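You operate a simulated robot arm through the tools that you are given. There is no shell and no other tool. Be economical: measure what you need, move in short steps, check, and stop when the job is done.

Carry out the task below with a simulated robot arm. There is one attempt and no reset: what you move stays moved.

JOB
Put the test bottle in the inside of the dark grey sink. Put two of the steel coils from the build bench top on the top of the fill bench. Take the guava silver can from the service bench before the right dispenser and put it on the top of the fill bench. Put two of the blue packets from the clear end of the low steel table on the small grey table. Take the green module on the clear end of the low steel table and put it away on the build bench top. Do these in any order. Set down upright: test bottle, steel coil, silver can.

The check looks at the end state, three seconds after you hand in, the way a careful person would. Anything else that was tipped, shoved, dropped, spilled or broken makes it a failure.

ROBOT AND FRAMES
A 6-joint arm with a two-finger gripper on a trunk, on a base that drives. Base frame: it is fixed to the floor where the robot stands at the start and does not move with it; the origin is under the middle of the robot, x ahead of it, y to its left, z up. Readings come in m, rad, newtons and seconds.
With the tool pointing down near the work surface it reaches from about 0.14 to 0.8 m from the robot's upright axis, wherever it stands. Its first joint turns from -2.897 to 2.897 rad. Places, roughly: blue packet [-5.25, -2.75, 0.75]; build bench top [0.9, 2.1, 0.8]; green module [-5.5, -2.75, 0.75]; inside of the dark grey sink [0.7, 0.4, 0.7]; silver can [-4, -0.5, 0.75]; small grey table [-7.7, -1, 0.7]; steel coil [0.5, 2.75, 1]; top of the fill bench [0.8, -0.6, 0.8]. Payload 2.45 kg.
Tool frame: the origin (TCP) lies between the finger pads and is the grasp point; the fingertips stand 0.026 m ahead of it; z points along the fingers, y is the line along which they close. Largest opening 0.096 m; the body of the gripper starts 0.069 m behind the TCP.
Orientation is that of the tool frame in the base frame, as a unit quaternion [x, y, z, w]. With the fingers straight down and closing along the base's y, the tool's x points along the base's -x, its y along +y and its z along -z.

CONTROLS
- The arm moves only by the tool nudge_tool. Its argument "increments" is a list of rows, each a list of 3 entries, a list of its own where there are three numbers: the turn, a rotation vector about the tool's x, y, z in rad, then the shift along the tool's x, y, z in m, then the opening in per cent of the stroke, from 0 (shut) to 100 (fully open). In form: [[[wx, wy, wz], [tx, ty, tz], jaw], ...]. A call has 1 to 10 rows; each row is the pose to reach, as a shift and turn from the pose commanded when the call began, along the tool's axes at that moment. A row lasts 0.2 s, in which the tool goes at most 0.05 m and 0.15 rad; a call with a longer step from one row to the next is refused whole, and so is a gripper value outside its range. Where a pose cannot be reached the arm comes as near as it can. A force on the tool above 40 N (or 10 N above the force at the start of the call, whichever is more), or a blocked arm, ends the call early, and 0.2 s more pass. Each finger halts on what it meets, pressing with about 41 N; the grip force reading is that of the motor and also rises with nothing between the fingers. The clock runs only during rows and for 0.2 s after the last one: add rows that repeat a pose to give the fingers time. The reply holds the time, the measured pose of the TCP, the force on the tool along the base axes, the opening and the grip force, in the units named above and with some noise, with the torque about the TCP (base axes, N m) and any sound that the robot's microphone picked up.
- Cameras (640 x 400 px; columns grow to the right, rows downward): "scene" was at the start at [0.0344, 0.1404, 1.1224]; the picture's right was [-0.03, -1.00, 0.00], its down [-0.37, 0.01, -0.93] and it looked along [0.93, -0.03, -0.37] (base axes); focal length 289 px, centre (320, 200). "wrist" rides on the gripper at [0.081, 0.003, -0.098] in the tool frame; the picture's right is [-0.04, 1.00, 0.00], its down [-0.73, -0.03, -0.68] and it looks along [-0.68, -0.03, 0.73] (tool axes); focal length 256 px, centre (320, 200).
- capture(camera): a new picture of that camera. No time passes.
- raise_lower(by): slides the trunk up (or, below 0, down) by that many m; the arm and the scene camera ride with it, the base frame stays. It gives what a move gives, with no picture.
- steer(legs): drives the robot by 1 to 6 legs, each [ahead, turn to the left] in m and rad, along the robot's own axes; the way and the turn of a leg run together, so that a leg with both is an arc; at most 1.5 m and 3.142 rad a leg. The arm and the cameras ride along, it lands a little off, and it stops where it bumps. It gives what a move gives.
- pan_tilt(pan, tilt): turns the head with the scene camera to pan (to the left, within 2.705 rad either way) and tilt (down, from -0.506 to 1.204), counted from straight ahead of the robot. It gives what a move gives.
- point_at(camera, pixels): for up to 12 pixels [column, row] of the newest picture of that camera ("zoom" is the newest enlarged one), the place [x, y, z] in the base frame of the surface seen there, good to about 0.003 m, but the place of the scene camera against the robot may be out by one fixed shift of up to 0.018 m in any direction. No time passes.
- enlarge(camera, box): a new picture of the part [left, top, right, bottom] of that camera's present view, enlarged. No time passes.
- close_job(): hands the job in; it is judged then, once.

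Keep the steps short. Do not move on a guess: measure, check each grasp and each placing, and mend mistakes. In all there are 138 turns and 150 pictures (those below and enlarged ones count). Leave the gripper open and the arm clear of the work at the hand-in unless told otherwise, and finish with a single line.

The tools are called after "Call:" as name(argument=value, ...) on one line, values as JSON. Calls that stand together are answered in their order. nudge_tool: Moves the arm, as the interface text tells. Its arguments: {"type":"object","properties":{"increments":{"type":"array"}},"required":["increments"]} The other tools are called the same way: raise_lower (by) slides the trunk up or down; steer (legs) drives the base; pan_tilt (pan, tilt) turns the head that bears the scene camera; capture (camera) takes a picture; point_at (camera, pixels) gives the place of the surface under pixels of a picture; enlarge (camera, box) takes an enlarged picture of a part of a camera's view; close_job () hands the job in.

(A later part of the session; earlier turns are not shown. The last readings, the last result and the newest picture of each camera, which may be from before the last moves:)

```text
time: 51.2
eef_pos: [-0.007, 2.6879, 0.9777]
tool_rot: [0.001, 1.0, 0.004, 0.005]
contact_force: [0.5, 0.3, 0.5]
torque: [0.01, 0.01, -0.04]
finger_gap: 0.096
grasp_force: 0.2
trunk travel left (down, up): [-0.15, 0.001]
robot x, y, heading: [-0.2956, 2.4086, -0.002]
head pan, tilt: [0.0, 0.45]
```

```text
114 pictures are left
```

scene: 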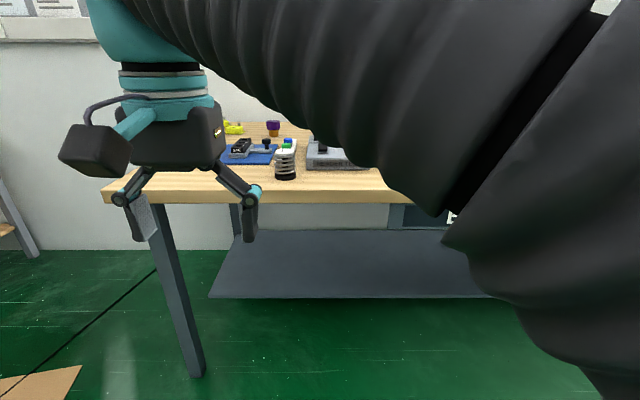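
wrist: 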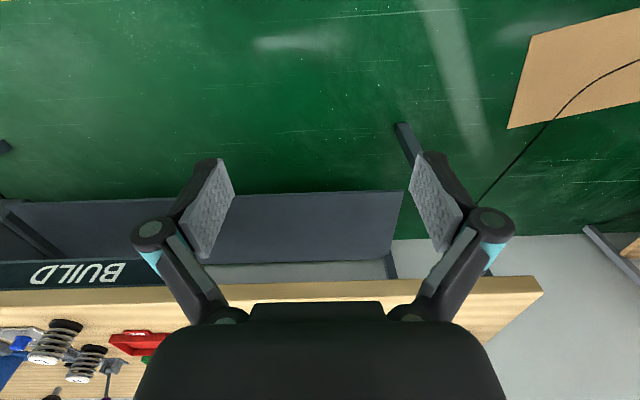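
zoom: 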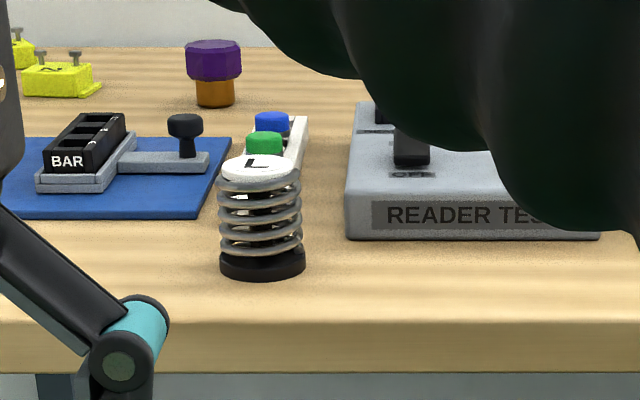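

Coil 1 stands near (0.49,2.636), z 0.84–0.92. I drive 0.30 m ahead (tool ends at x≈0.29, before the bench).

Call:
steer(legs=[[0.3, 0]])

Call:
capture(camera="wrist")

Call:
capture(camera="scene")

```text
time: 53.3
eef_pos: [0.2984, 2.6874, 0.9781]
tool_rot: [0.0, 1.0, 0.004, 0.006]
contact_force: [-0.2, 1.0, -0.3]
torque: [0.0, -0.02, 0.02]
finger_gap: 0.0959
grasp_force: 0.0
trunk travel left (down, up): [-0.15, 0.001]
robot x, y, heading: [0.0106, 2.4051, -0.009]
head pan, tilt: [0.0, 0.45]
```

```text
113 pictures are left
```

wrist: 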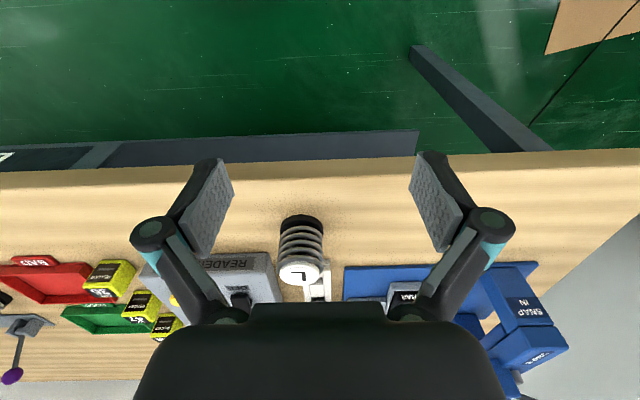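

```text
112 pictures are left
```

scene: 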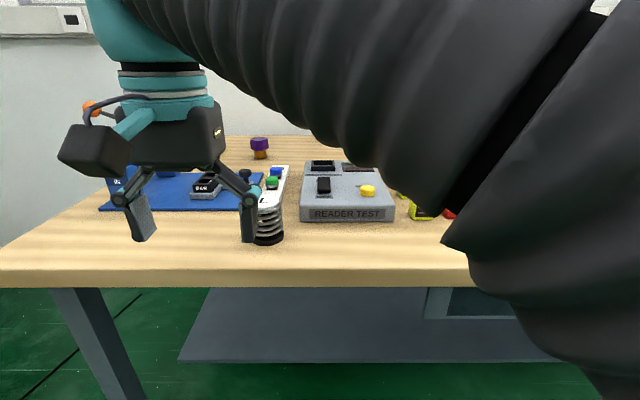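

Coil 1 is seen in the wrist picture at (300,250). I measure its top, base and neighbours.

Call:
point_at(camera="wrist", pixels=[[300, 270], [283, 272], [318, 270], [300, 218], [282, 226], [320, 228], [300, 240], [300, 200], [260, 270], [322, 285], [350, 275]])

Call:
enlarge(camera="wrist", box=[240, 200, 368, 300])

```text
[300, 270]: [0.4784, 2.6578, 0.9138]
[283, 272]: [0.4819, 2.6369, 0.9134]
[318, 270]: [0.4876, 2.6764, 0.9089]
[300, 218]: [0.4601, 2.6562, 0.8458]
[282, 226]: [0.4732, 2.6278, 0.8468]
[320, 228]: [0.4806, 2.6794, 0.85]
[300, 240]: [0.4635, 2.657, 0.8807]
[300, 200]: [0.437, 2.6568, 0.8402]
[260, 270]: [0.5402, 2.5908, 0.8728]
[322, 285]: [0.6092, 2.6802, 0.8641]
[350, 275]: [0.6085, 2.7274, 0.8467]
```

```text
4.00 times, centred on (304, 250) of wrist
```

zoom: 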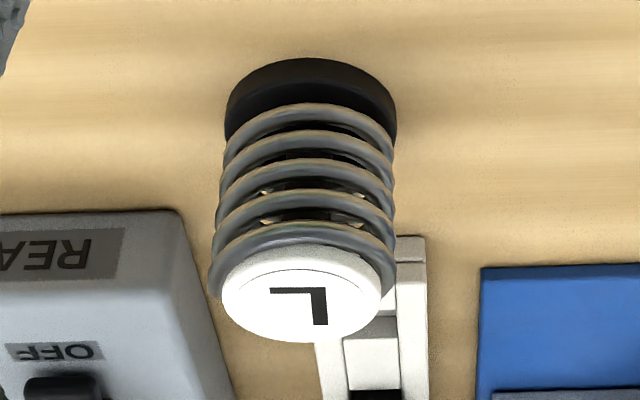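

Coil centre (0.486,2.656), top 0.914. I move above it at z≈0.965.

Call:
nudge_tool(increments=[[[0, 0, 0], [-0.045, -0.008, 0.003], 100], [[0, 0, 0], [-0.09, -0.016, 0.006], 100], [[0, 0, 0], [-0.135, -0.024, 0.01], 100], [[0, 0, 0], [-0.17, -0.031, 0.013], 100], [[0, 0, 0], [-0.188, -0.031, 0.013], 100]])

Call:
capture(camera="wrist")

```text
time: 54.5
eef_pos: [0.4854, 2.655, 0.9674]
tool_rot: [0.0, 1.0, 0.005, 0.006]
contact_force: [0.1, -1.3, 0.9]
torque: [0.01, -0.05, -0.03]
finger_gap: 0.096
grasp_force: 0.0
trunk travel left (down, up): [-0.15, 0.001]
robot x, y, heading: [0.0087, 2.4056, -0.006]
head pan, tilt: [0.0, 0.45]
```

```text
110 pictures are left
```

wrist: 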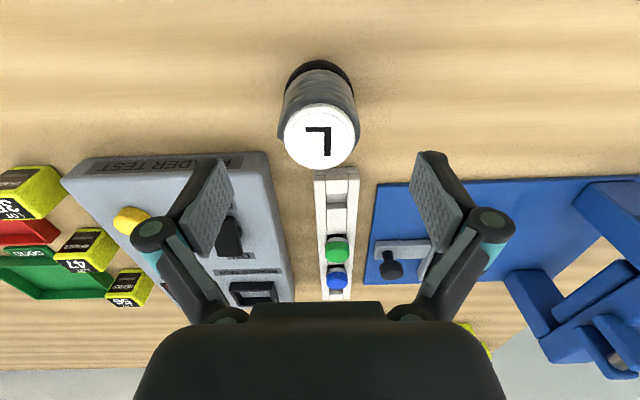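

Centred. I descend to z≈0.885, then close.

Call:
nudge_tool(increments=[[[0, 0, 0], [0, 0, 0.04], 100], [[0, 0, 0], [0, 0, 0.08], 100], [[0, 0, 0], [0, 0, 0.082], 70], [[0, 0, 0], [0, 0, 0.082], 45], [[0, 0, 0], [0, 0, 0.082], 40], [[0, 0, 0], [0, 0, 0.082], 40]])

```text
time: 55.9
eef_pos: [0.4867, 2.6552, 0.8842]
tool_rot: [0.0, 1.0, 0.004, 0.005]
contact_force: [-0.2, 0.2, -0.8]
torque: [0.0, 0.0, 0.01]
finger_gap: 0.0569
grasp_force: 41.3
trunk travel left (down, up): [-0.15, 0.001]
robot x, y, heading: [0.0104, 2.401, -0.006]
head pan, tilt: [0.0, 0.45]
```

Gripped at 0.057 m. I lift and retract.

Call:
nudge_tool(increments=[[[0, 0, 0], [0, 0, -0.04], 40], [[0, 0, 0], [0, 0, -0.08], 40], [[0, 0, 0], [0.03, 0, -0.09], 40], [[0, 0, 0], [0.07, 0, -0.093], 40], [[0, 0, 0], [0.115, -0.005, -0.095], 40], [[0, 0, 0], [0.16, -0.01, -0.095], 40], [[0, 0, 0], [0.2, -0.015, -0.095], 40]])

Call:
pan_tilt(pan=-0.45, tilt=0.45)

Call:
capture(camera="wrist")

Call:
capture(camera="scene")

```text
time: 57.5
eef_pos: [0.2846, 2.6399, 0.9786]
tool_rot: [0.001, 1.0, 0.004, 0.004]
contact_force: [0.2, 1.2, -2.1]
torque: [0.0, 0.02, 0.0]
finger_gap: 0.057
grasp_force: 40.8
trunk travel left (down, up): [-0.15, 0.001]
robot x, y, heading: [0.0095, 2.4043, -0.005]
head pan, tilt: [0.0, 0.45]
```

```text
time: 58.4
eef_pos: [0.2849, 2.6386, 0.978]
tool_rot: [0.0, 1.0, 0.004, 0.005]
contact_force: [0.5, -0.6, -1.4]
torque: [-0.01, -0.01, -0.03]
finger_gap: 0.0569
grasp_force: 40.8
trunk travel left (down, up): [-0.15, 0.001]
robot x, y, heading: [0.0115, 2.4052, -0.006]
head pan, tilt: [-0.45, 0.45]
```

```text
109 pictures are left
```

wrist: 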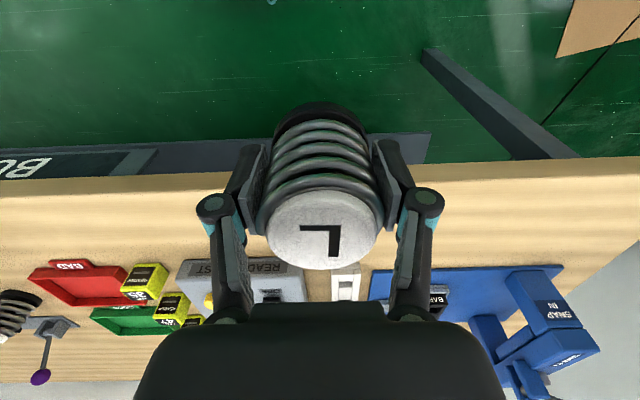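

```text
108 pictures are left
```

scene: 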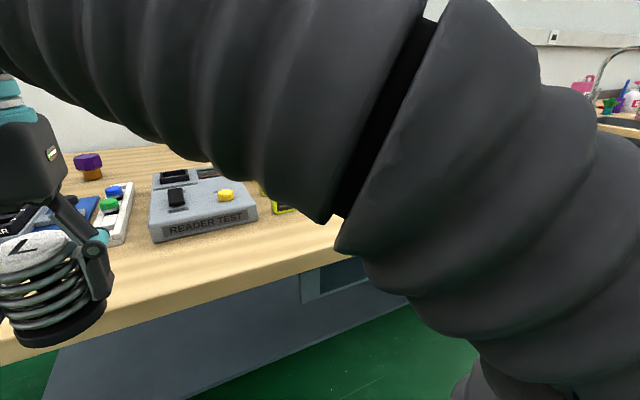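

Coil secured. I drive back to the fill bench: reverse 0.3, turn right, 2.4 m, turn left, 0.3 ahead.

Call:
steer(legs=[[-0.3, 0], [0, -1.571], [1.2, 0], [1.2, 0], [0, 1.571], [0.3, 0]])

Call:
pan_tilt(pan=-0.1, tilt=0.5)

Call:
capture(camera="wrist")

Call:
capture(camera="scene")

```text
time: 81.0
eef_pos: [0.3413, 0.2511, 0.9779]
tool_rot: [-0.011, 1.0, 0.004, 0.005]
contact_force: [0.0, 0.6, -1.5]
torque: [-0.04, 0.01, -0.01]
finger_gap: 0.0568
grasp_force: 41.2
trunk travel left (down, up): [-0.15, 0.001]
robot x, y, heading: [0.0726, 0.0109, 0.018]
head pan, tilt: [-0.45, 0.45]
```

```text
time: 81.8
eef_pos: [0.3403, 0.2516, 0.9779]
tool_rot: [-0.011, 1.0, 0.004, 0.005]
contact_force: [0.3, -0.2, -1.3]
torque: [0.03, 0.0, 0.0]
finger_gap: 0.0571
grasp_force: 41.0
trunk travel left (down, up): [-0.15, 0.001]
robot x, y, heading: [0.0756, 0.012, 0.02]
head pan, tilt: [-0.099, 0.499]
```

```text
107 pictures are left
```

wrist: 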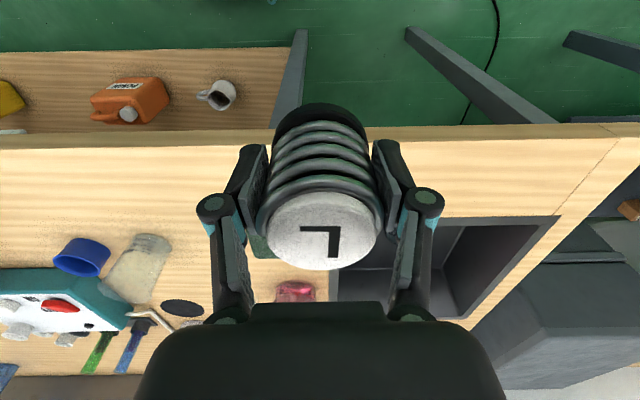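

```text
106 pictures are left
```

scene: 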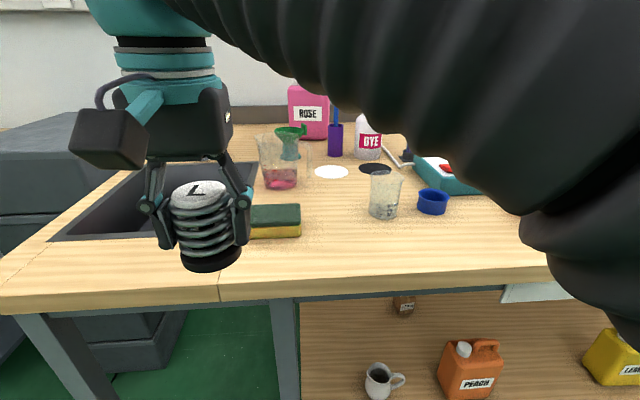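

Free strip in front of the beaker and sponge. I place coil A at (0.455,0.09): first move above it.

Call:
nudge_tool(increments=[[[0, 0, 0], [-0.01, -0.045, 0], 40], [[0, 0, 0], [-0.03, -0.085, 0], 40], [[0, 0, 0], [-0.055, -0.125, 0], 40], [[0, 0, 0], [-0.08, -0.162, 0], 40], [[0, 0, 0], [-0.112, -0.162, 0.01], 40], [[0, 0, 0], [-0.112, -0.162, 0.05], 40]])

Call:
capture(camera="wrist")

Call:
point_at(camera="wrist", pixels=[[200, 150], [450, 150], [440, 50], [230, 50]])

```text
time: 83.2
eef_pos: [0.4584, 0.092, 0.9272]
tool_rot: [-0.012, 1.0, 0.005, 0.005]
contact_force: [0.1, 0.1, -1.2]
torque: [0.0, 0.0, 0.02]
finger_gap: 0.0569
grasp_force: 40.7
trunk travel left (down, up): [-0.15, 0.001]
robot x, y, heading: [0.0688, 0.0113, 0.017]
head pan, tilt: [-0.099, 0.499]
```

```text
105 pictures are left
```

wrist: 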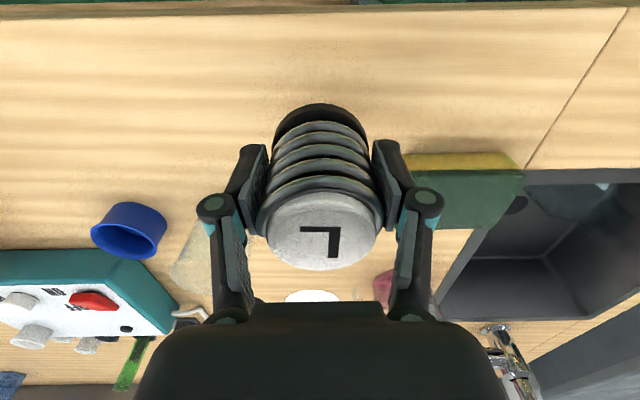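

```text
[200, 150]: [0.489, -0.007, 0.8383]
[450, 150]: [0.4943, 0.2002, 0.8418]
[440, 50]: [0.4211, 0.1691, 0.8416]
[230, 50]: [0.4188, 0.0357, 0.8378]
```

Clear below. I lower toward contact (expected TCP ≈0.884).

Call:
nudge_tool(increments=[[[0, 0, 0], [0, 0, 0.03], 40], [[0, 0, 0], [0, 0, 0.038], 40], [[0, 0, 0], [0, 0, 0.041], 40], [[0, 0, 0], [0, 0, 0.043], 40]])

```text
time: 84.2
eef_pos: [0.4575, 0.0921, 0.8851]
tool_rot: [-0.011, 1.0, 0.004, 0.006]
contact_force: [-0.5, 0.8, -0.3]
torque: [-0.01, -0.03, 0.0]
finger_gap: 0.0567
grasp_force: 41.2
trunk travel left (down, up): [-0.15, 0.001]
robot x, y, heading: [0.0718, 0.0072, 0.021]
head pan, tilt: [-0.099, 0.499]
```

Call:
nudge_tool(increments=[[[0, 0, 0], [0, 0, 0.001], 40], [[0, 0, 0], [0, 0, 0.002], 40], [[0, 0, 0], [0, 0, 0.003], 40]])

```text
time: 85.0
eef_pos: [0.4583, 0.0928, 0.8823]
tool_rot: [-0.011, 1.0, 0.005, 0.007]
contact_force: [4.2, 0.4, 28.4]
torque: [0.0, -0.32, 0.09]
finger_gap: 0.0569
grasp_force: 40.7
trunk travel left (down, up): [-0.15, 0.001]
robot x, y, heading: [0.0727, 0.0076, 0.017]
head pan, tilt: [-0.099, 0.499]
```

Contact (28 N). Ease up 1 mm, open slowly and rise.

Call:
nudge_tool(increments=[[[0, 0, 0], [0, 0, -0.002], 45], [[0, 0, 0], [0, 0, -0.002], 70], [[0, 0, 0], [0, 0, -0.002], 100], [[0, 0, 0], [0, 0, -0.002], 100], [[0, 0, 0], [0, 0, -0.04], 100], [[0, 0, 0], [0.0, 0, -0.085], 100]])

Call:
capture(camera="wrist")

```text
time: 86.4
eef_pos: [0.4568, 0.0917, 0.9656]
tool_rot: [-0.011, 1.0, 0.004, 0.005]
contact_force: [-1.4, -0.9, 0.1]
torque: [-0.03, -0.02, 0.0]
finger_gap: 0.096
grasp_force: 0.1
trunk travel left (down, up): [-0.15, 0.001]
robot x, y, heading: [0.0758, 0.0098, 0.021]
head pan, tilt: [-0.099, 0.499]
```

```text
104 pictures are left
```

wrist: 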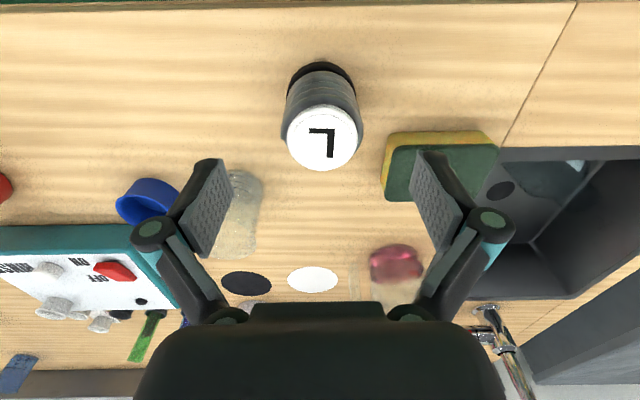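

Coil A stands upright. I retract the arm and drive back to the build bench for the second coil, stopping at y≈2.0.

Call:
nudge_tool(increments=[[[0, 0, 0], [0.045, 0.01, -0.005], 100], [[0, 0, 0], [0.09, 0.03, -0.01], 100], [[0, 0, 0], [0.135, 0.05, -0.01], 100], [[0, 0, 0], [0.17, 0.08, -0.01], 100]])

Call:
steer(legs=[[-0.37, 0], [0, 1.555], [1.0, 0], [1.0, 0], [0, -1.571]])

Call:
capture(camera="wrist")

Call:
capture(camera="scene")

```text
time: 87.4
eef_pos: [0.2859, 0.1693, 0.9752]
tool_rot: [-0.011, 1.0, 0.005, 0.004]
contact_force: [0.1, 0.7, 0.6]
torque: [0.0, 0.02, -0.01]
finger_gap: 0.096
grasp_force: 0.1
trunk travel left (down, up): [-0.15, 0.001]
robot x, y, heading: [0.0726, 0.0112, 0.022]
head pan, tilt: [-0.099, 0.499]
```

```text
time: 106.9
eef_pos: [-0.1582, 2.142, 0.975]
tool_rot: [-0.03, 1.0, 0.003, 0.005]
contact_force: [0.2, -0.1, -0.2]
torque: [-0.01, 0.0, -0.03]
finger_gap: 0.0961
grasp_force: 0.1
trunk travel left (down, up): [-0.15, 0.001]
robot x, y, heading: [-0.3672, 1.9732, 0.057]
head pan, tilt: [-0.099, 0.499]
```

```text
103 pictures are left
```

wrist: 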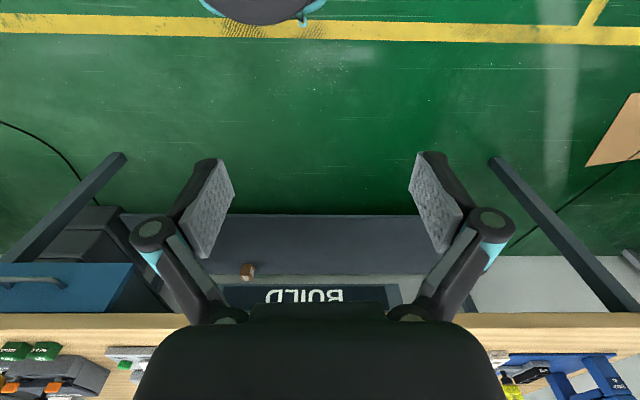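

```text
102 pictures are left
```

scene: 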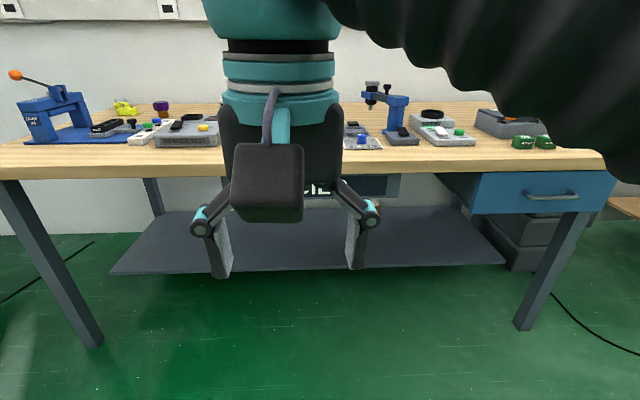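

The coils are behind the gripper in this view. I straighten heading and drive 0.40 ahead, then look with the wrist camera.

Call:
steer(legs=[[0.4, -0.057]])

Call:
capture(camera="wrist")

```text
time: 109.4
eef_pos: [0.2566, 2.1442, 0.9755]
tool_rot: [-0.003, 1.0, 0.004, 0.005]
contact_force: [-0.6, 0.8, 0.5]
torque: [0.0, -0.01, -0.02]
finger_gap: 0.096
grasp_force: 0.0
trunk travel left (down, up): [-0.15, 0.001]
robot x, y, heading: [0.0407, 1.9875, 0.003]
head pan, tilt: [-0.099, 0.499]
```

```text
101 pictures are left
```

wrist: 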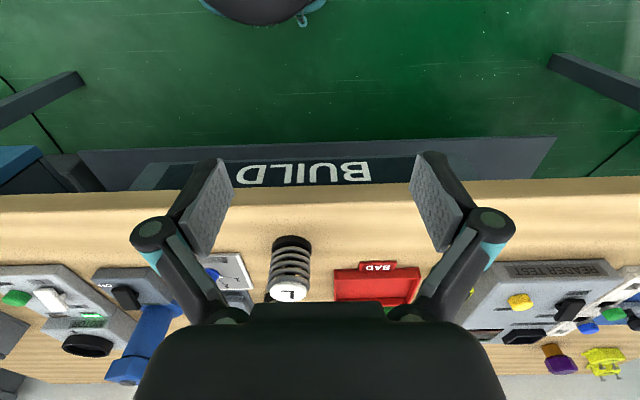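

One coil shows at (290,265), another is behind it. I measure.

Call:
point_at(camera="wrist", pixels=[[290, 292], [278, 292], [301, 292], [292, 240], [276, 246], [309, 247], [265, 297], [345, 280], [375, 268], [235, 270], [215, 275]])

Call:
enlarge(camera="wrist", box=[230, 220, 358, 320])

```text
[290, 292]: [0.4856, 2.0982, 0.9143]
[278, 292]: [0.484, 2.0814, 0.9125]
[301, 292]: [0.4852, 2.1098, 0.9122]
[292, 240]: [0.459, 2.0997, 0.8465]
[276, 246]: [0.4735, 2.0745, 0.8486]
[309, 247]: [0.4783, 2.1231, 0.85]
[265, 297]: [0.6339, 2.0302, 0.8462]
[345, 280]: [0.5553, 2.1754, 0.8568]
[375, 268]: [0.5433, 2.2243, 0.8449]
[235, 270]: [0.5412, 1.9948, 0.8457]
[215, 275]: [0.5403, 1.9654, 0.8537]
```

```text
4.00 times, centred on (294, 270) of wrist
```

zoom: 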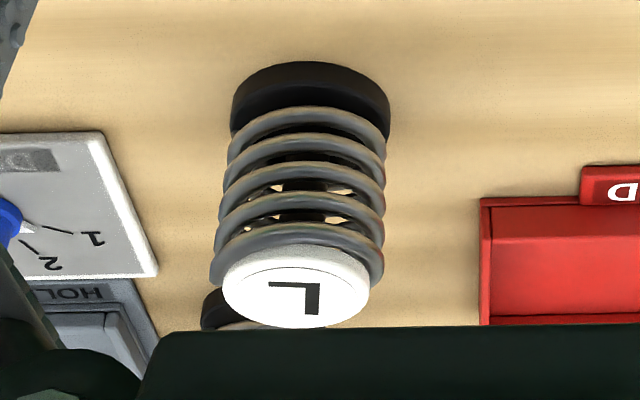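

Coil B centre (0.486,2.0985). I move above it.

Call:
nudge_tool(increments=[[[0, 0, 0], [-0.045, -0.015, 0], 100], [[0, 0, 0], [-0.09, -0.03, 0.003], 100], [[0, 0, 0], [-0.135, -0.046, 0.006], 100], [[0, 0, 0], [-0.18, -0.046, 0.008], 100], [[0, 0, 0], [-0.22, -0.046, 0.008], 100], [[0, 0, 0], [-0.229, -0.046, 0.008], 100]])

Call:
capture(camera="wrist")

```text
time: 110.8
eef_pos: [0.4876, 2.0986, 0.9691]
tool_rot: [-0.003, 1.0, 0.004, 0.005]
contact_force: [-1.2, 0.4, 0.0]
torque: [-0.01, -0.03, 0.0]
finger_gap: 0.0961
grasp_force: 0.1
trunk travel left (down, up): [-0.15, 0.001]
robot x, y, heading: [0.0375, 1.9888, 0.005]
head pan, tilt: [-0.099, 0.499]
```

```text
99 pictures are left
```

wrist: 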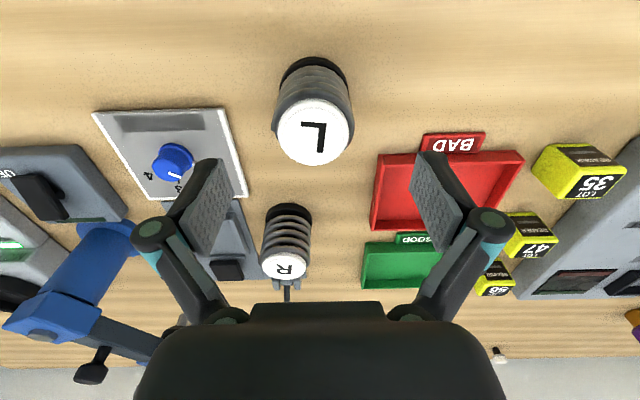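

Centred over the coil; nothing under the fingertips. I descend, close and check.

Call:
nudge_tool(increments=[[[0, 0, 0], [0, -0.002, 0.04], 100], [[0, 0, 0], [0, -0.002, 0.08], 100], [[0, 0, 0], [0, -0.002, 0.084], 70], [[0, 0, 0], [0, -0.002, 0.084], 45], [[0, 0, 0], [0, -0.002, 0.084], 40], [[0, 0, 0], [0, -0.002, 0.084], 40]])

Call:
nudge_tool(increments=[[[0, 0, 0], [0, 0, -0.04], 40], [[0, 0, 0], [0, 0, -0.08], 40], [[0, 0, 0], [0.03, 0, -0.09], 40], [[0, 0, 0], [0.07, 0.01, -0.093], 40], [[0, 0, 0], [0.115, 0.03, -0.095], 40], [[0, 0, 0], [0.16, 0.05, -0.095], 40], [[0, 0, 0], [0.2, 0.07, -0.095], 40]])

Call:
capture(camera="wrist")

```text
time: 112.2
eef_pos: [0.4883, 2.0981, 0.8854]
tool_rot: [-0.003, 1.0, 0.005, 0.005]
contact_force: [-0.6, 1.1, -0.7]
torque: [0.08, -0.04, -0.01]
finger_gap: 0.0564
grasp_force: 41.5
trunk travel left (down, up): [-0.15, 0.001]
robot x, y, heading: [0.0385, 1.9843, 0.007]
head pan, tilt: [-0.099, 0.499]
```

```text
time: 113.8
eef_pos: [0.2825, 2.1656, 0.9769]
tool_rot: [-0.003, 1.0, 0.004, 0.005]
contact_force: [-0.2, -0.2, -0.9]
torque: [-0.03, 0.05, -0.03]
finger_gap: 0.0563
grasp_force: 40.9
trunk travel left (down, up): [-0.15, 0.001]
robot x, y, heading: [0.0384, 1.9859, 0.006]
head pan, tilt: [-0.099, 0.499]
```

```text
98 pictures are left
```

wrist: 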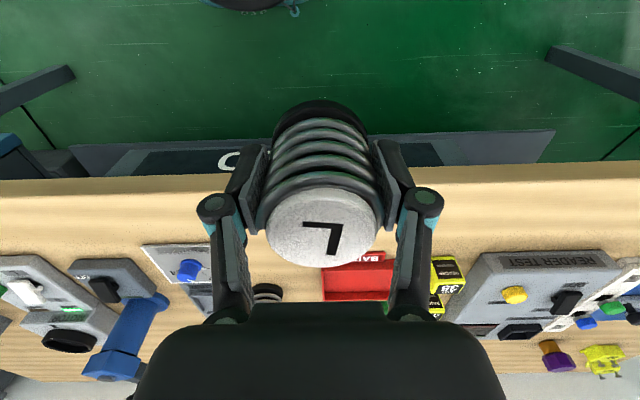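

Coil B held. I drive back to the fill bench.

Call:
steer(legs=[[-0.33, 0], [0, -1.577], [1.0, 0], [1.0, 0], [0, 1.571], [0.32, 0]])

Call:
capture(camera="wrist")

```text
time: 134.8
eef_pos: [0.279, 0.186, 0.9777]
tool_rot: [0.0, 1.0, 0.004, 0.005]
contact_force: [0.3, 0.7, -2.1]
torque: [0.01, 0.0, 0.01]
finger_gap: 0.0563
grasp_force: 40.9
trunk travel left (down, up): [-0.15, 0.001]
robot x, y, heading: [0.0357, 0.0117, -0.006]
head pan, tilt: [-0.099, 0.499]
```

```text
97 pictures are left
```

wrist: 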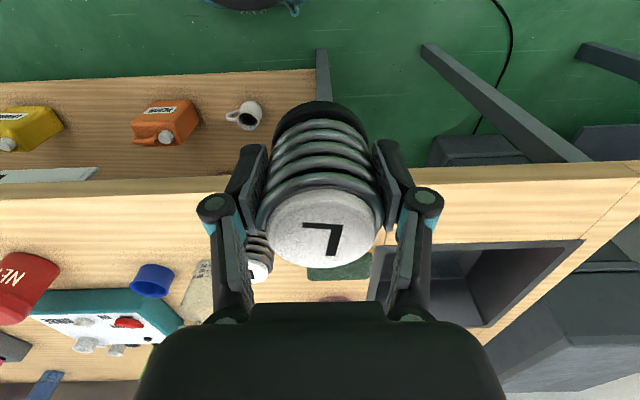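

Coil A is visible behind. I target (0.455,-0.035): move right first, then forward, then down a little.

Call:
nudge_tool(increments=[[[0, 0, 0], [0, -0.048, 0], 40], [[0, 0, 0], [0, -0.096, 0], 40], [[0, 0, 0], [0, -0.144, 0], 40], [[0, 0, 0], [0, -0.192, 0], 40], [[0, 0, 0], [-0.02, -0.221, 0], 40], [[0, 0, 0], [-0.065, -0.221, 0], 40], [[0, 0, 0], [-0.11, -0.221, 0], 40], [[0, 0, 0], [-0.15, -0.221, 0], 40], [[0, 0, 0], [-0.176, -0.221, 0.01], 40], [[0, 0, 0], [-0.176, -0.221, 0.045], 40]])

Call:
capture(camera="wrist")

```text
time: 137.0
eef_pos: [0.4563, -0.0328, 0.932]
tool_rot: [0.001, 1.0, 0.004, 0.005]
contact_force: [0.0, -0.3, -0.5]
torque: [-0.01, -0.01, 0.0]
finger_gap: 0.0563
grasp_force: 40.9
trunk travel left (down, up): [-0.15, 0.001]
robot x, y, heading: [0.0356, 0.0131, -0.003]
head pan, tilt: [-0.099, 0.499]
```

```text
96 pictures are left
```

wrist: 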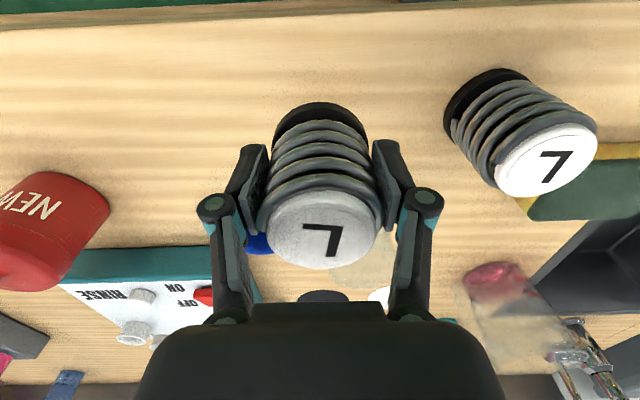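

Clear. I lower to ≈0.886 and on in small steps to contact.

Call:
nudge_tool(increments=[[[0, 0, 0], [0, 0, 0.03], 40], [[0, 0, 0], [0, 0, 0.042], 40], [[0, 0, 0], [0, 0, 0.045], 40], [[0, 0, 0], [0, 0, 0.046], 40], [[0, 0, 0], [0, 0, 0.047], 40], [[0, 0, 0], [0, 0, 0.048], 40], [[0, 0, 0], [0, 0, 0.049], 40]])

```text
time: 138.6
eef_pos: [0.4562, -0.0348, 0.8842]
tool_rot: [0.0, 1.0, 0.004, 0.006]
contact_force: [4.1, -1.8, 25.7]
torque: [-0.14, 0.1, 0.03]
finger_gap: 0.0565
grasp_force: 41.4
trunk travel left (down, up): [-0.15, 0.001]
robot x, y, heading: [0.0353, 0.0153, -0.001]
head pan, tilt: [-0.099, 0.499]
```

Contact. Open gently and rise, then retract.

Call:
nudge_tool(increments=[[[0, 0, 0], [0, 0, -0.002], 45], [[0, 0, 0], [0, 0, -0.002], 70], [[0, 0, 0], [0, 0, -0.002], 95], [[0, 0, 0], [0, 0, -0.002], 95], [[0, 0, 0], [0, 0, -0.04], 100], [[0, 0, 0], [0, 0, -0.085], 100], [[0, 0, 0], [0.04, 0, -0.09], 100], [[0, 0, 0], [0.085, 0, -0.09], 100], [[0, 0, 0], [0.13, 0, -0.09], 100], [[0, 0, 0], [0.17, 0, -0.09], 100]])

Call:
capture(camera="wrist")

Call:
pan_tilt(pan=2.4, tilt=0.3)

Call:
capture(camera="scene")

```text
time: 140.8
eef_pos: [0.284, -0.0356, 0.9713]
tool_rot: [0.0, 1.0, 0.005, 0.005]
contact_force: [1.3, 0.6, -0.5]
torque: [0.03, 0.07, -0.02]
finger_gap: 0.0962
grasp_force: 0.0
trunk travel left (down, up): [-0.15, 0.001]
robot x, y, heading: [0.0329, 0.0118, -0.002]
head pan, tilt: [-0.099, 0.499]
```

```text
95 pictures are left
```

wrist: 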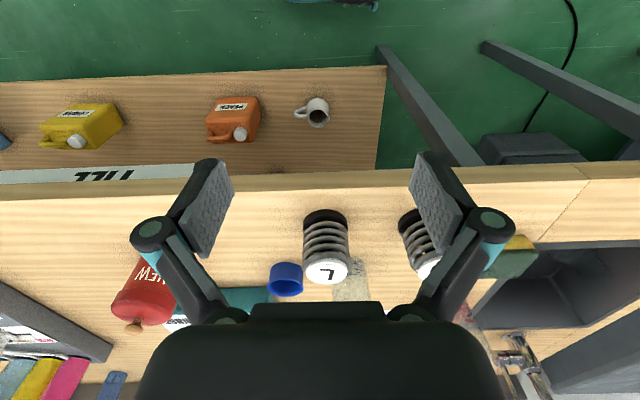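

```text
time: 143.1
eef_pos: [0.284, -0.0349, 0.9703]
tool_rot: [0.0, 1.0, 0.005, 0.004]
contact_force: [0.8, 0.4, 0.0]
torque: [0.0, -0.01, -0.03]
finger_gap: 0.0961
grasp_force: 0.1
trunk travel left (down, up): [-0.15, 0.001]
robot x, y, heading: [0.0332, 0.0108, -0.002]
head pan, tilt: [2.4, 0.3]
```

```text
94 pictures are left
```

scene: 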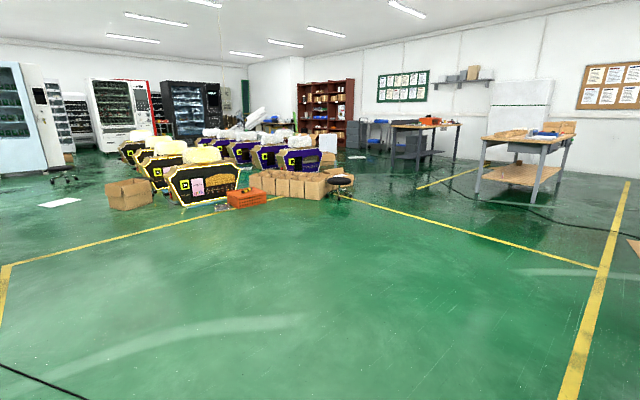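

Both coils stand. Now I back off and turn around to find the way to the service bench.

Call:
steer(legs=[[-0.4, 0], [0, 3.14]])

Call:
pan_tilt(pan=0.35, tilt=0.25)

Call:
capture(camera="scene")

```text
time: 152.9
eef_pos: [-0.605, 0.0526, 0.9717]
tool_rot: [1.0, 0.011, -0.005, 0.004]
contact_force: [-0.5, 0.6, -0.2]
torque: [0.01, 0.03, -0.03]
finger_gap: 0.0961
grasp_force: 0.1
trunk travel left (down, up): [-0.15, 0.001]
robot x, y, heading: [-0.3565, 0.0118, -3.126]
head pan, tilt: [2.4, 0.3]
```

```text
time: 154.9
eef_pos: [-0.6054, 0.052, 0.9703]
tool_rot: [1.0, 0.01, -0.005, 0.005]
contact_force: [-0.2, -0.2, -0.4]
torque: [0.0, 0.01, -0.01]
finger_gap: 0.0962
grasp_force: 0.1
trunk travel left (down, up): [-0.15, 0.001]
robot x, y, heading: [-0.3538, 0.0099, -3.122]
head pan, tilt: [0.351, 0.25]
```

```text
93 pictures are left
```

scene: 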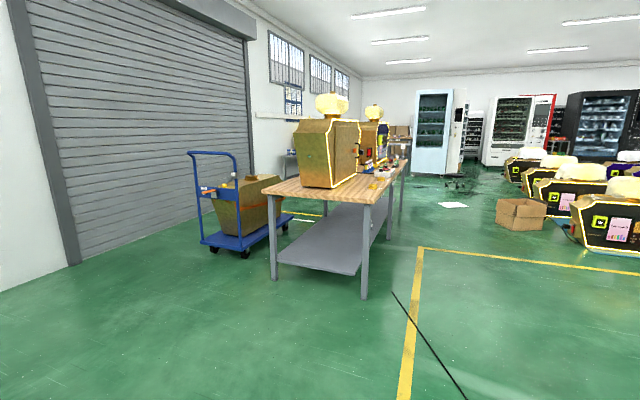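

The service bench with gold dispensers is ahead-left. I enlarge and measure.

Call:
enlarge(camera="scene", box=[260, 80, 420, 210])

Call:
point_at(camera="scene", pixels=[[364, 295], [274, 275], [366, 203], [270, 192], [385, 172], [402, 165], [389, 235], [345, 240], [450, 200], [520, 215], [390, 150], [380, 180]])

```text
3.08 times, centred on (340, 145) of scene
```

zoom: 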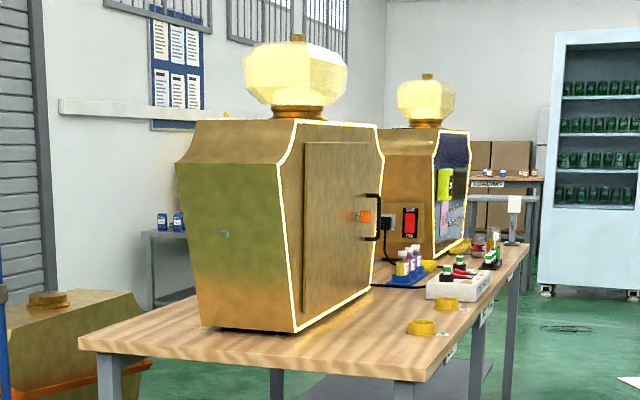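

```text
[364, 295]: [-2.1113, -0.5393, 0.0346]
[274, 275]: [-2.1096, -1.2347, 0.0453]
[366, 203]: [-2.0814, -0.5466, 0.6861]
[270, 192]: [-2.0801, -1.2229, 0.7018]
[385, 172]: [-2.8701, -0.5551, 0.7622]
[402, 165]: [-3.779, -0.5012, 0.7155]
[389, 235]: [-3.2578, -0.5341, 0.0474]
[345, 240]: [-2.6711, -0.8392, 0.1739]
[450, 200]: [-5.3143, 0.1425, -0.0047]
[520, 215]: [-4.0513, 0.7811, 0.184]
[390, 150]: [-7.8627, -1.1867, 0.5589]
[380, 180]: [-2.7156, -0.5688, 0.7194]
```

Bench front edge y≈-0.5, top z≈0.72; the right dispenser is the far one. I drive 3.4 m along -x at y≈0 and look left.

Call:
steer(legs=[[0, -0.02], [1.2, 0], [1.1, 0], [1.1, 0]])

Call:
pan_tilt(pan=1.3, tilt=0.5)

Call:
capture(camera="scene")

```text
time: 171.7
eef_pos: [-3.9777, 0.0494, 0.9698]
tool_rot: [1.0, 0.01, -0.006, 0.005]
contact_force: [0.8, -0.5, -0.3]
torque: [-0.03, 0.01, 0.04]
finger_gap: 0.0958
grasp_force: 0.0
trunk travel left (down, up): [-0.15, 0.001]
robot x, y, heading: [-3.7308, 0.0055, -3.123]
head pan, tilt: [0.351, 0.25]
```

```text
time: 172.9
eef_pos: [-3.9766, 0.0494, 0.9708]
tool_rot: [1.0, 0.009, -0.005, 0.005]
contact_force: [0.5, 0.4, -0.6]
torque: [0.03, 0.0, -0.01]
finger_gap: 0.096
grasp_force: 0.0
trunk travel left (down, up): [-0.15, 0.001]
robot x, y, heading: [-3.7276, 0.007, -3.128]
head pan, tilt: [1.3, 0.499]
```

```text
91 pictures are left
```

scene: 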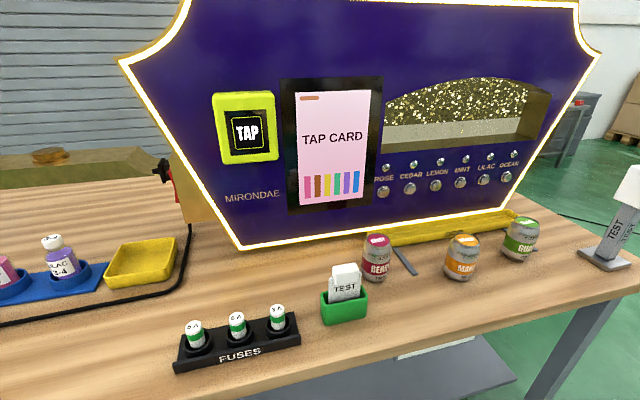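

The guava can (green label) is at (520,238), next to the mango can (462,257) and a yellow tray. I measure and zoom.

Call:
enlarge(camera="scene", box=[430, 190, 640, 300])

Call:
point_at(camera="scene", pixels=[[520, 240], [508, 235], [532, 240], [522, 222], [517, 258], [462, 262], [462, 240], [555, 275], [600, 258], [480, 230], [610, 235], [375, 260]])

```text
3.05 times, centred on (535, 245) of scene
```

zoom: 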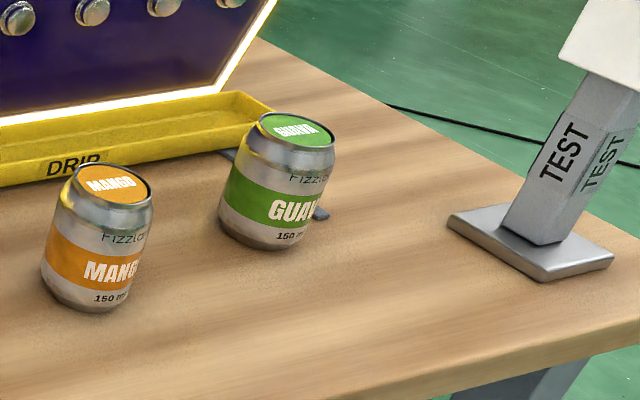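

```text
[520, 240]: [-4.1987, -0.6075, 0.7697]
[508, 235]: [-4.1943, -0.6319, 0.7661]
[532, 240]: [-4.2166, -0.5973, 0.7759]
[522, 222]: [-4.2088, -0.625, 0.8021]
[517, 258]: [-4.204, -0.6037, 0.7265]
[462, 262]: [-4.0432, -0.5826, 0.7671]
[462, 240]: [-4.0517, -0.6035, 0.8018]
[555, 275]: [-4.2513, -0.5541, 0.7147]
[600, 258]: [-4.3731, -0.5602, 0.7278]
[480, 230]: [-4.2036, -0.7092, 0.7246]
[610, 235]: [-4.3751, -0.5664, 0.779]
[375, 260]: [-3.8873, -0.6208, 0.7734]
```

Guava can ≈(-4.215,-0.627), top 0.803. I drive 0.42 further and turn left to face the bench.

Call:
steer(legs=[[0.42, 0], [0, 1.554]])

Call:
capture(camera="wrist")

```text
time: 179.3
eef_pos: [-4.1981, -0.2479, 0.971]
tool_rot: [0.707, 0.707, 0.0, 0.007]
contact_force: [-0.6, -0.3, 0.0]
torque: [0.03, 0.01, 0.0]
finger_gap: 0.0961
grasp_force: 0.0
trunk travel left (down, up): [-0.15, 0.001]
robot x, y, heading: [-4.1518, 0.0021, -1.572]
head pan, tilt: [1.3, 0.499]
```

```text
89 pictures are left
```

wrist: 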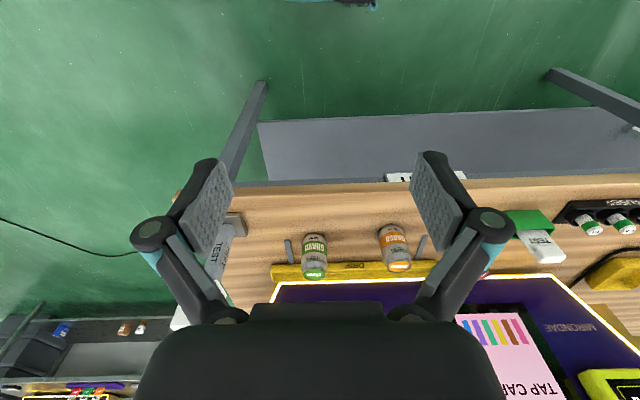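

I measure the guava can with the wrist camera.

Call:
point_at(camera="wrist", pixels=[[314, 272], [305, 272], [324, 272], [314, 240], [302, 248], [327, 248], [314, 225], [290, 268], [395, 265], [385, 240], [240, 225], [262, 268]])

Call:
enlarge(camera="wrist", box=[250, 210, 410, 310])

```text
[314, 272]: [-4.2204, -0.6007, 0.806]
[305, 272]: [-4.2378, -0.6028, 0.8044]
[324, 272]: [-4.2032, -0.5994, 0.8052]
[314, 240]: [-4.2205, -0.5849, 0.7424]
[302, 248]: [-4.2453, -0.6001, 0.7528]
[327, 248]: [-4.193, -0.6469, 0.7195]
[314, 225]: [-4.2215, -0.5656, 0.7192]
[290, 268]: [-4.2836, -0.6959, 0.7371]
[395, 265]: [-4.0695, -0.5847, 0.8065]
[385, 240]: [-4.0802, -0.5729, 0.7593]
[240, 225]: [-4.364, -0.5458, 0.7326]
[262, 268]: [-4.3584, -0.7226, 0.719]
```

```text
4.00 times, centred on (330, 260) of wrist
```

zoom: 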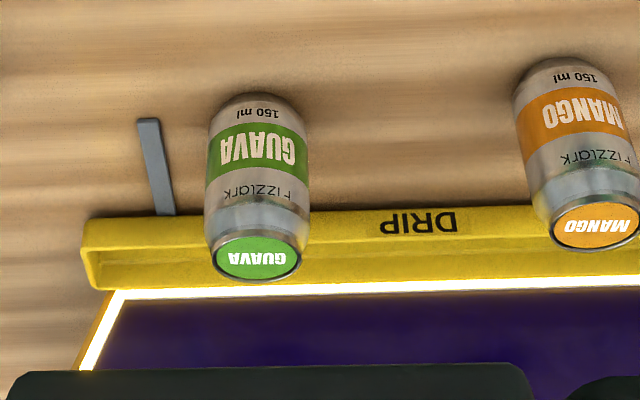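

Can centre ≈(-4.220,-0.610), z 0.718–0.806. I check the dispenser face distance and move above the can, lowering to z≈0.90.

Call:
point_at(camera="wrist", pixels=[[350, 282], [400, 290], [500, 340], [540, 320]])

Call:
nudge_tool(increments=[[[0, 0, 0], [-0.045, -0.005, 0.01], 100], [[0, 0, 0], [-0.09, -0.01, 0.02], 100], [[0, 0, 0], [-0.135, -0.015, 0.03], 100], [[0, 0, 0], [-0.18, -0.022, 0.04], 100], [[0, 0, 0], [-0.225, -0.022, 0.05], 100], [[0, 0, 0], [-0.26, -0.022, 0.06], 100]])

Call:
capture(camera="wrist")

```text
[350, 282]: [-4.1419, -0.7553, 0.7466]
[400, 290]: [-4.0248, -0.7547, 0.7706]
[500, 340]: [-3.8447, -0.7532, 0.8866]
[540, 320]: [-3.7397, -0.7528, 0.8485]
```

```text
time: 180.7
eef_pos: [-4.219, -0.5107, 0.9135]
tool_rot: [0.707, 0.707, -0.001, 0.008]
contact_force: [0.9, 0.2, 0.8]
torque: [-0.04, 0.03, 0.03]
finger_gap: 0.0959
grasp_force: 0.0
trunk travel left (down, up): [-0.15, 0.001]
robot x, y, heading: [-4.1536, 0.0036, -1.575]
head pan, tilt: [1.3, 0.499]
```

```text
87 pictures are left
```

wrist: 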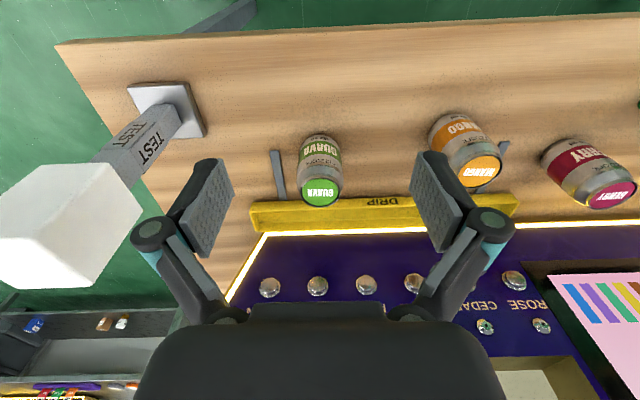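

The white-headed test post is near on the left; I measure its head clearance.

Call:
point_at(camera="wrist", pixels=[[60, 225], [138, 210], [110, 170], [85, 285], [320, 190], [305, 185], [335, 190], [320, 140], [302, 165], [340, 165]])

```text
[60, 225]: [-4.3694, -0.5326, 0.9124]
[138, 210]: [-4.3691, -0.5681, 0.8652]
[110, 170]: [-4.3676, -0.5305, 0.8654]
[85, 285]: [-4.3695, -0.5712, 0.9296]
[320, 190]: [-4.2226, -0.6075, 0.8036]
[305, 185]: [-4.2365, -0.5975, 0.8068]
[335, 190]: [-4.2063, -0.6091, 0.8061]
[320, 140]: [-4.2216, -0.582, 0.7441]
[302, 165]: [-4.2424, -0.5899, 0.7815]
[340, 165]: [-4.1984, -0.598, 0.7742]
```

Clearance to the post is ~5 cm. I go over the can, then down to 0.77.

Call:
nudge_tool(increments=[[[0, 0, 0], [-0.045, -0.001, 0.01], 100], [[0, 0, 0], [-0.085, -0.002, 0.02], 100], [[0, 0, 0], [-0.098, -0.002, 0.04], 100]])

Call:
capture(camera="wrist")

```text
time: 181.5
eef_pos: [-4.2201, -0.6073, 0.8724]
tool_rot: [0.707, 0.707, 0.0, 0.007]
contact_force: [1.0, 0.0, 0.0]
torque: [-0.01, -0.01, -0.02]
finger_gap: 0.0961
grasp_force: 0.0
trunk travel left (down, up): [-0.15, 0.001]
robot x, y, heading: [-4.1499, 0.0022, -1.575]
head pan, tilt: [1.3, 0.499]
```

```text
86 pictures are left
```

wrist: 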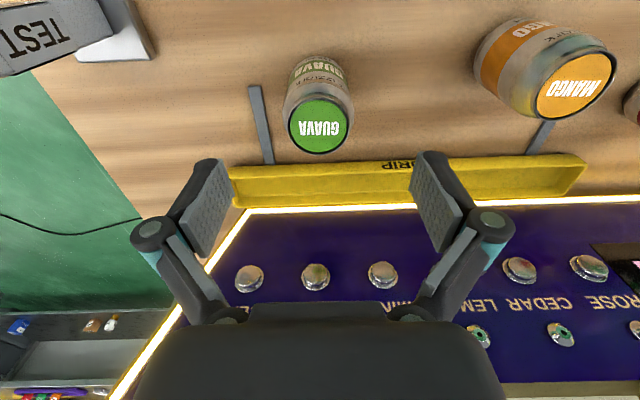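

Centred. Descend and close.

Call:
nudge_tool(increments=[[[0, 0, 0], [-0.002, 0, 0.04], 100], [[0, 0, 0], [-0.002, 0, 0.08], 100], [[0, 0, 0], [-0.002, 0, 0.102], 100], [[0, 0, 0], [-0.002, 0, 0.102], 60], [[0, 0, 0], [-0.002, 0, 0.102], 42], [[0, 0, 0], [-0.002, 0, 0.102], 42]])

```text
time: 182.9
eef_pos: [-4.2195, -0.6112, 0.7714]
tool_rot: [0.707, 0.707, -0.001, 0.006]
contact_force: [0.1, 0.3, -0.3]
torque: [-0.07, -0.09, 0.0]
finger_gap: 0.0519
grasp_force: 41.3
trunk travel left (down, up): [-0.15, 0.001]
robot x, y, heading: [-4.1508, 0.0, -1.574]
head pan, tilt: [1.3, 0.499]
```

Gripped (0.052 m). Lift and pull back away from the bench.

Call:
nudge_tool(increments=[[[0, 0, 0], [0, 0, -0.045], 42], [[0, 0, 0], [0, 0, -0.09], 42], [[0, 0, 0], [0, 0, -0.125], 42], [[0, 0, 0], [0.045, 0, -0.14], 42], [[0, 0, 0], [0.09, 0, -0.155], 42], [[0, 0, 0], [0.135, 0, -0.17], 42], [[0, 0, 0], [0.18, 0, -0.185], 42], [[0, 0, 0], [0.225, 0, -0.2], 42], [[0, 0, 0], [0.27, 0, -0.2], 42], [[0, 0, 0], [0.315, 0, -0.2], 42]])

Call:
capture(camera="wrist")

```text
time: 185.1
eef_pos: [-4.2211, -0.2938, 0.9685]
tool_rot: [0.707, 0.707, 0.001, 0.006]
contact_force: [-0.3, -0.9, -1.4]
torque: [0.1, -0.01, 0.04]
finger_gap: 0.052
grasp_force: 41.0
trunk travel left (down, up): [-0.15, 0.001]
robot x, y, heading: [-4.1501, 0.0027, -1.573]
head pan, tilt: [1.3, 0.499]
```

```text
85 pictures are left
```

wrist: 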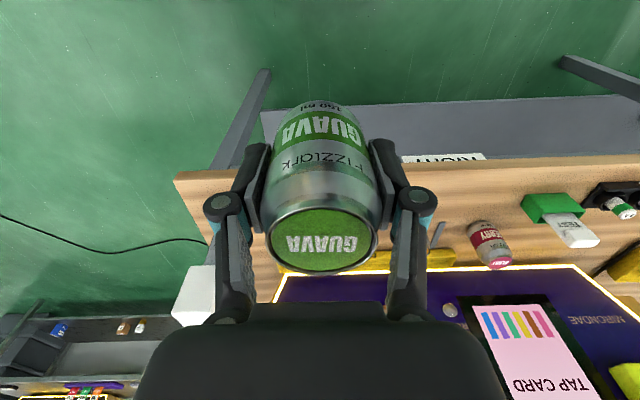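

Can held. I turn left to face +x and drive 3.85 m toward the fill bench.

Call:
steer(legs=[[0, 1.573], [1.3, 0], [1.3, 0], [1.25, 0]])

Call:
pan_tilt(pan=0.0, tilt=0.5)

Call:
capture(camera="scene")

```text
time: 207.5
eef_pos: [-0.0009, -0.1502, 0.9699]
tool_rot: [-0.002, 1.0, 0.005, 0.005]
contact_force: [-0.6, 0.5, -2.2]
torque: [-0.02, -0.03, 0.02]
finger_gap: 0.052
grasp_force: 41.2
trunk travel left (down, up): [-0.15, 0.001]
robot x, y, heading: [-0.2964, -0.0822, 0.005]
head pan, tilt: [1.3, 0.499]
```

```text
time: 208.9
eef_pos: [0.0001, -0.1499, 0.9701]
tool_rot: [-0.003, 1.0, 0.005, 0.005]
contact_force: [0.0, 0.1, -1.8]
torque: [0.01, -0.04, 0.0]
finger_gap: 0.052
grasp_force: 41.3
trunk travel left (down, up): [-0.15, 0.001]
robot x, y, heading: [-0.2988, -0.078, 0.005]
head pan, tilt: [0.0, 0.499]
```

```text
84 pictures are left
```

scene: 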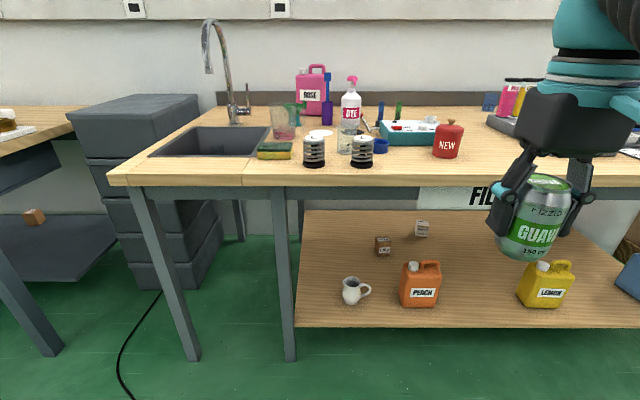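

I see both coils upright and free space to their right. Drive 0.33 ahead, then place the can at (0.455,-0.15).

Call:
steer(legs=[[0.33, -0.003]])

Call:
capture(camera="wrist")

```text
time: 211.1
eef_pos: [0.3255, -0.1514, 0.9714]
tool_rot: [-0.002, 1.0, 0.005, 0.005]
contact_force: [-0.2, -0.1, -1.7]
torque: [0.01, 0.0, 0.02]
finger_gap: 0.0516
grasp_force: 40.7
trunk travel left (down, up): [-0.15, 0.001]
robot x, y, heading: [0.03, -0.083, -0.003]
head pan, tilt: [0.0, 0.499]
```

```text
83 pictures are left
```

wrist: 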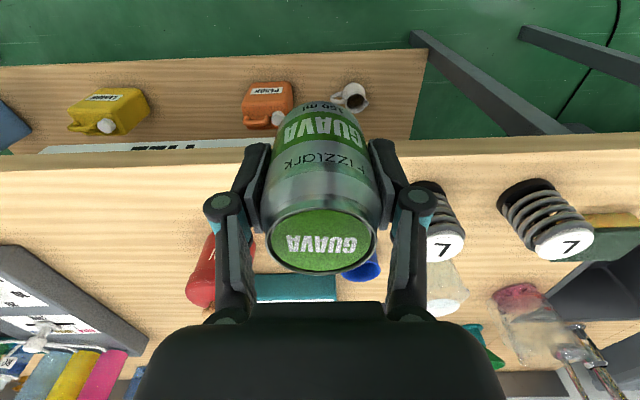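

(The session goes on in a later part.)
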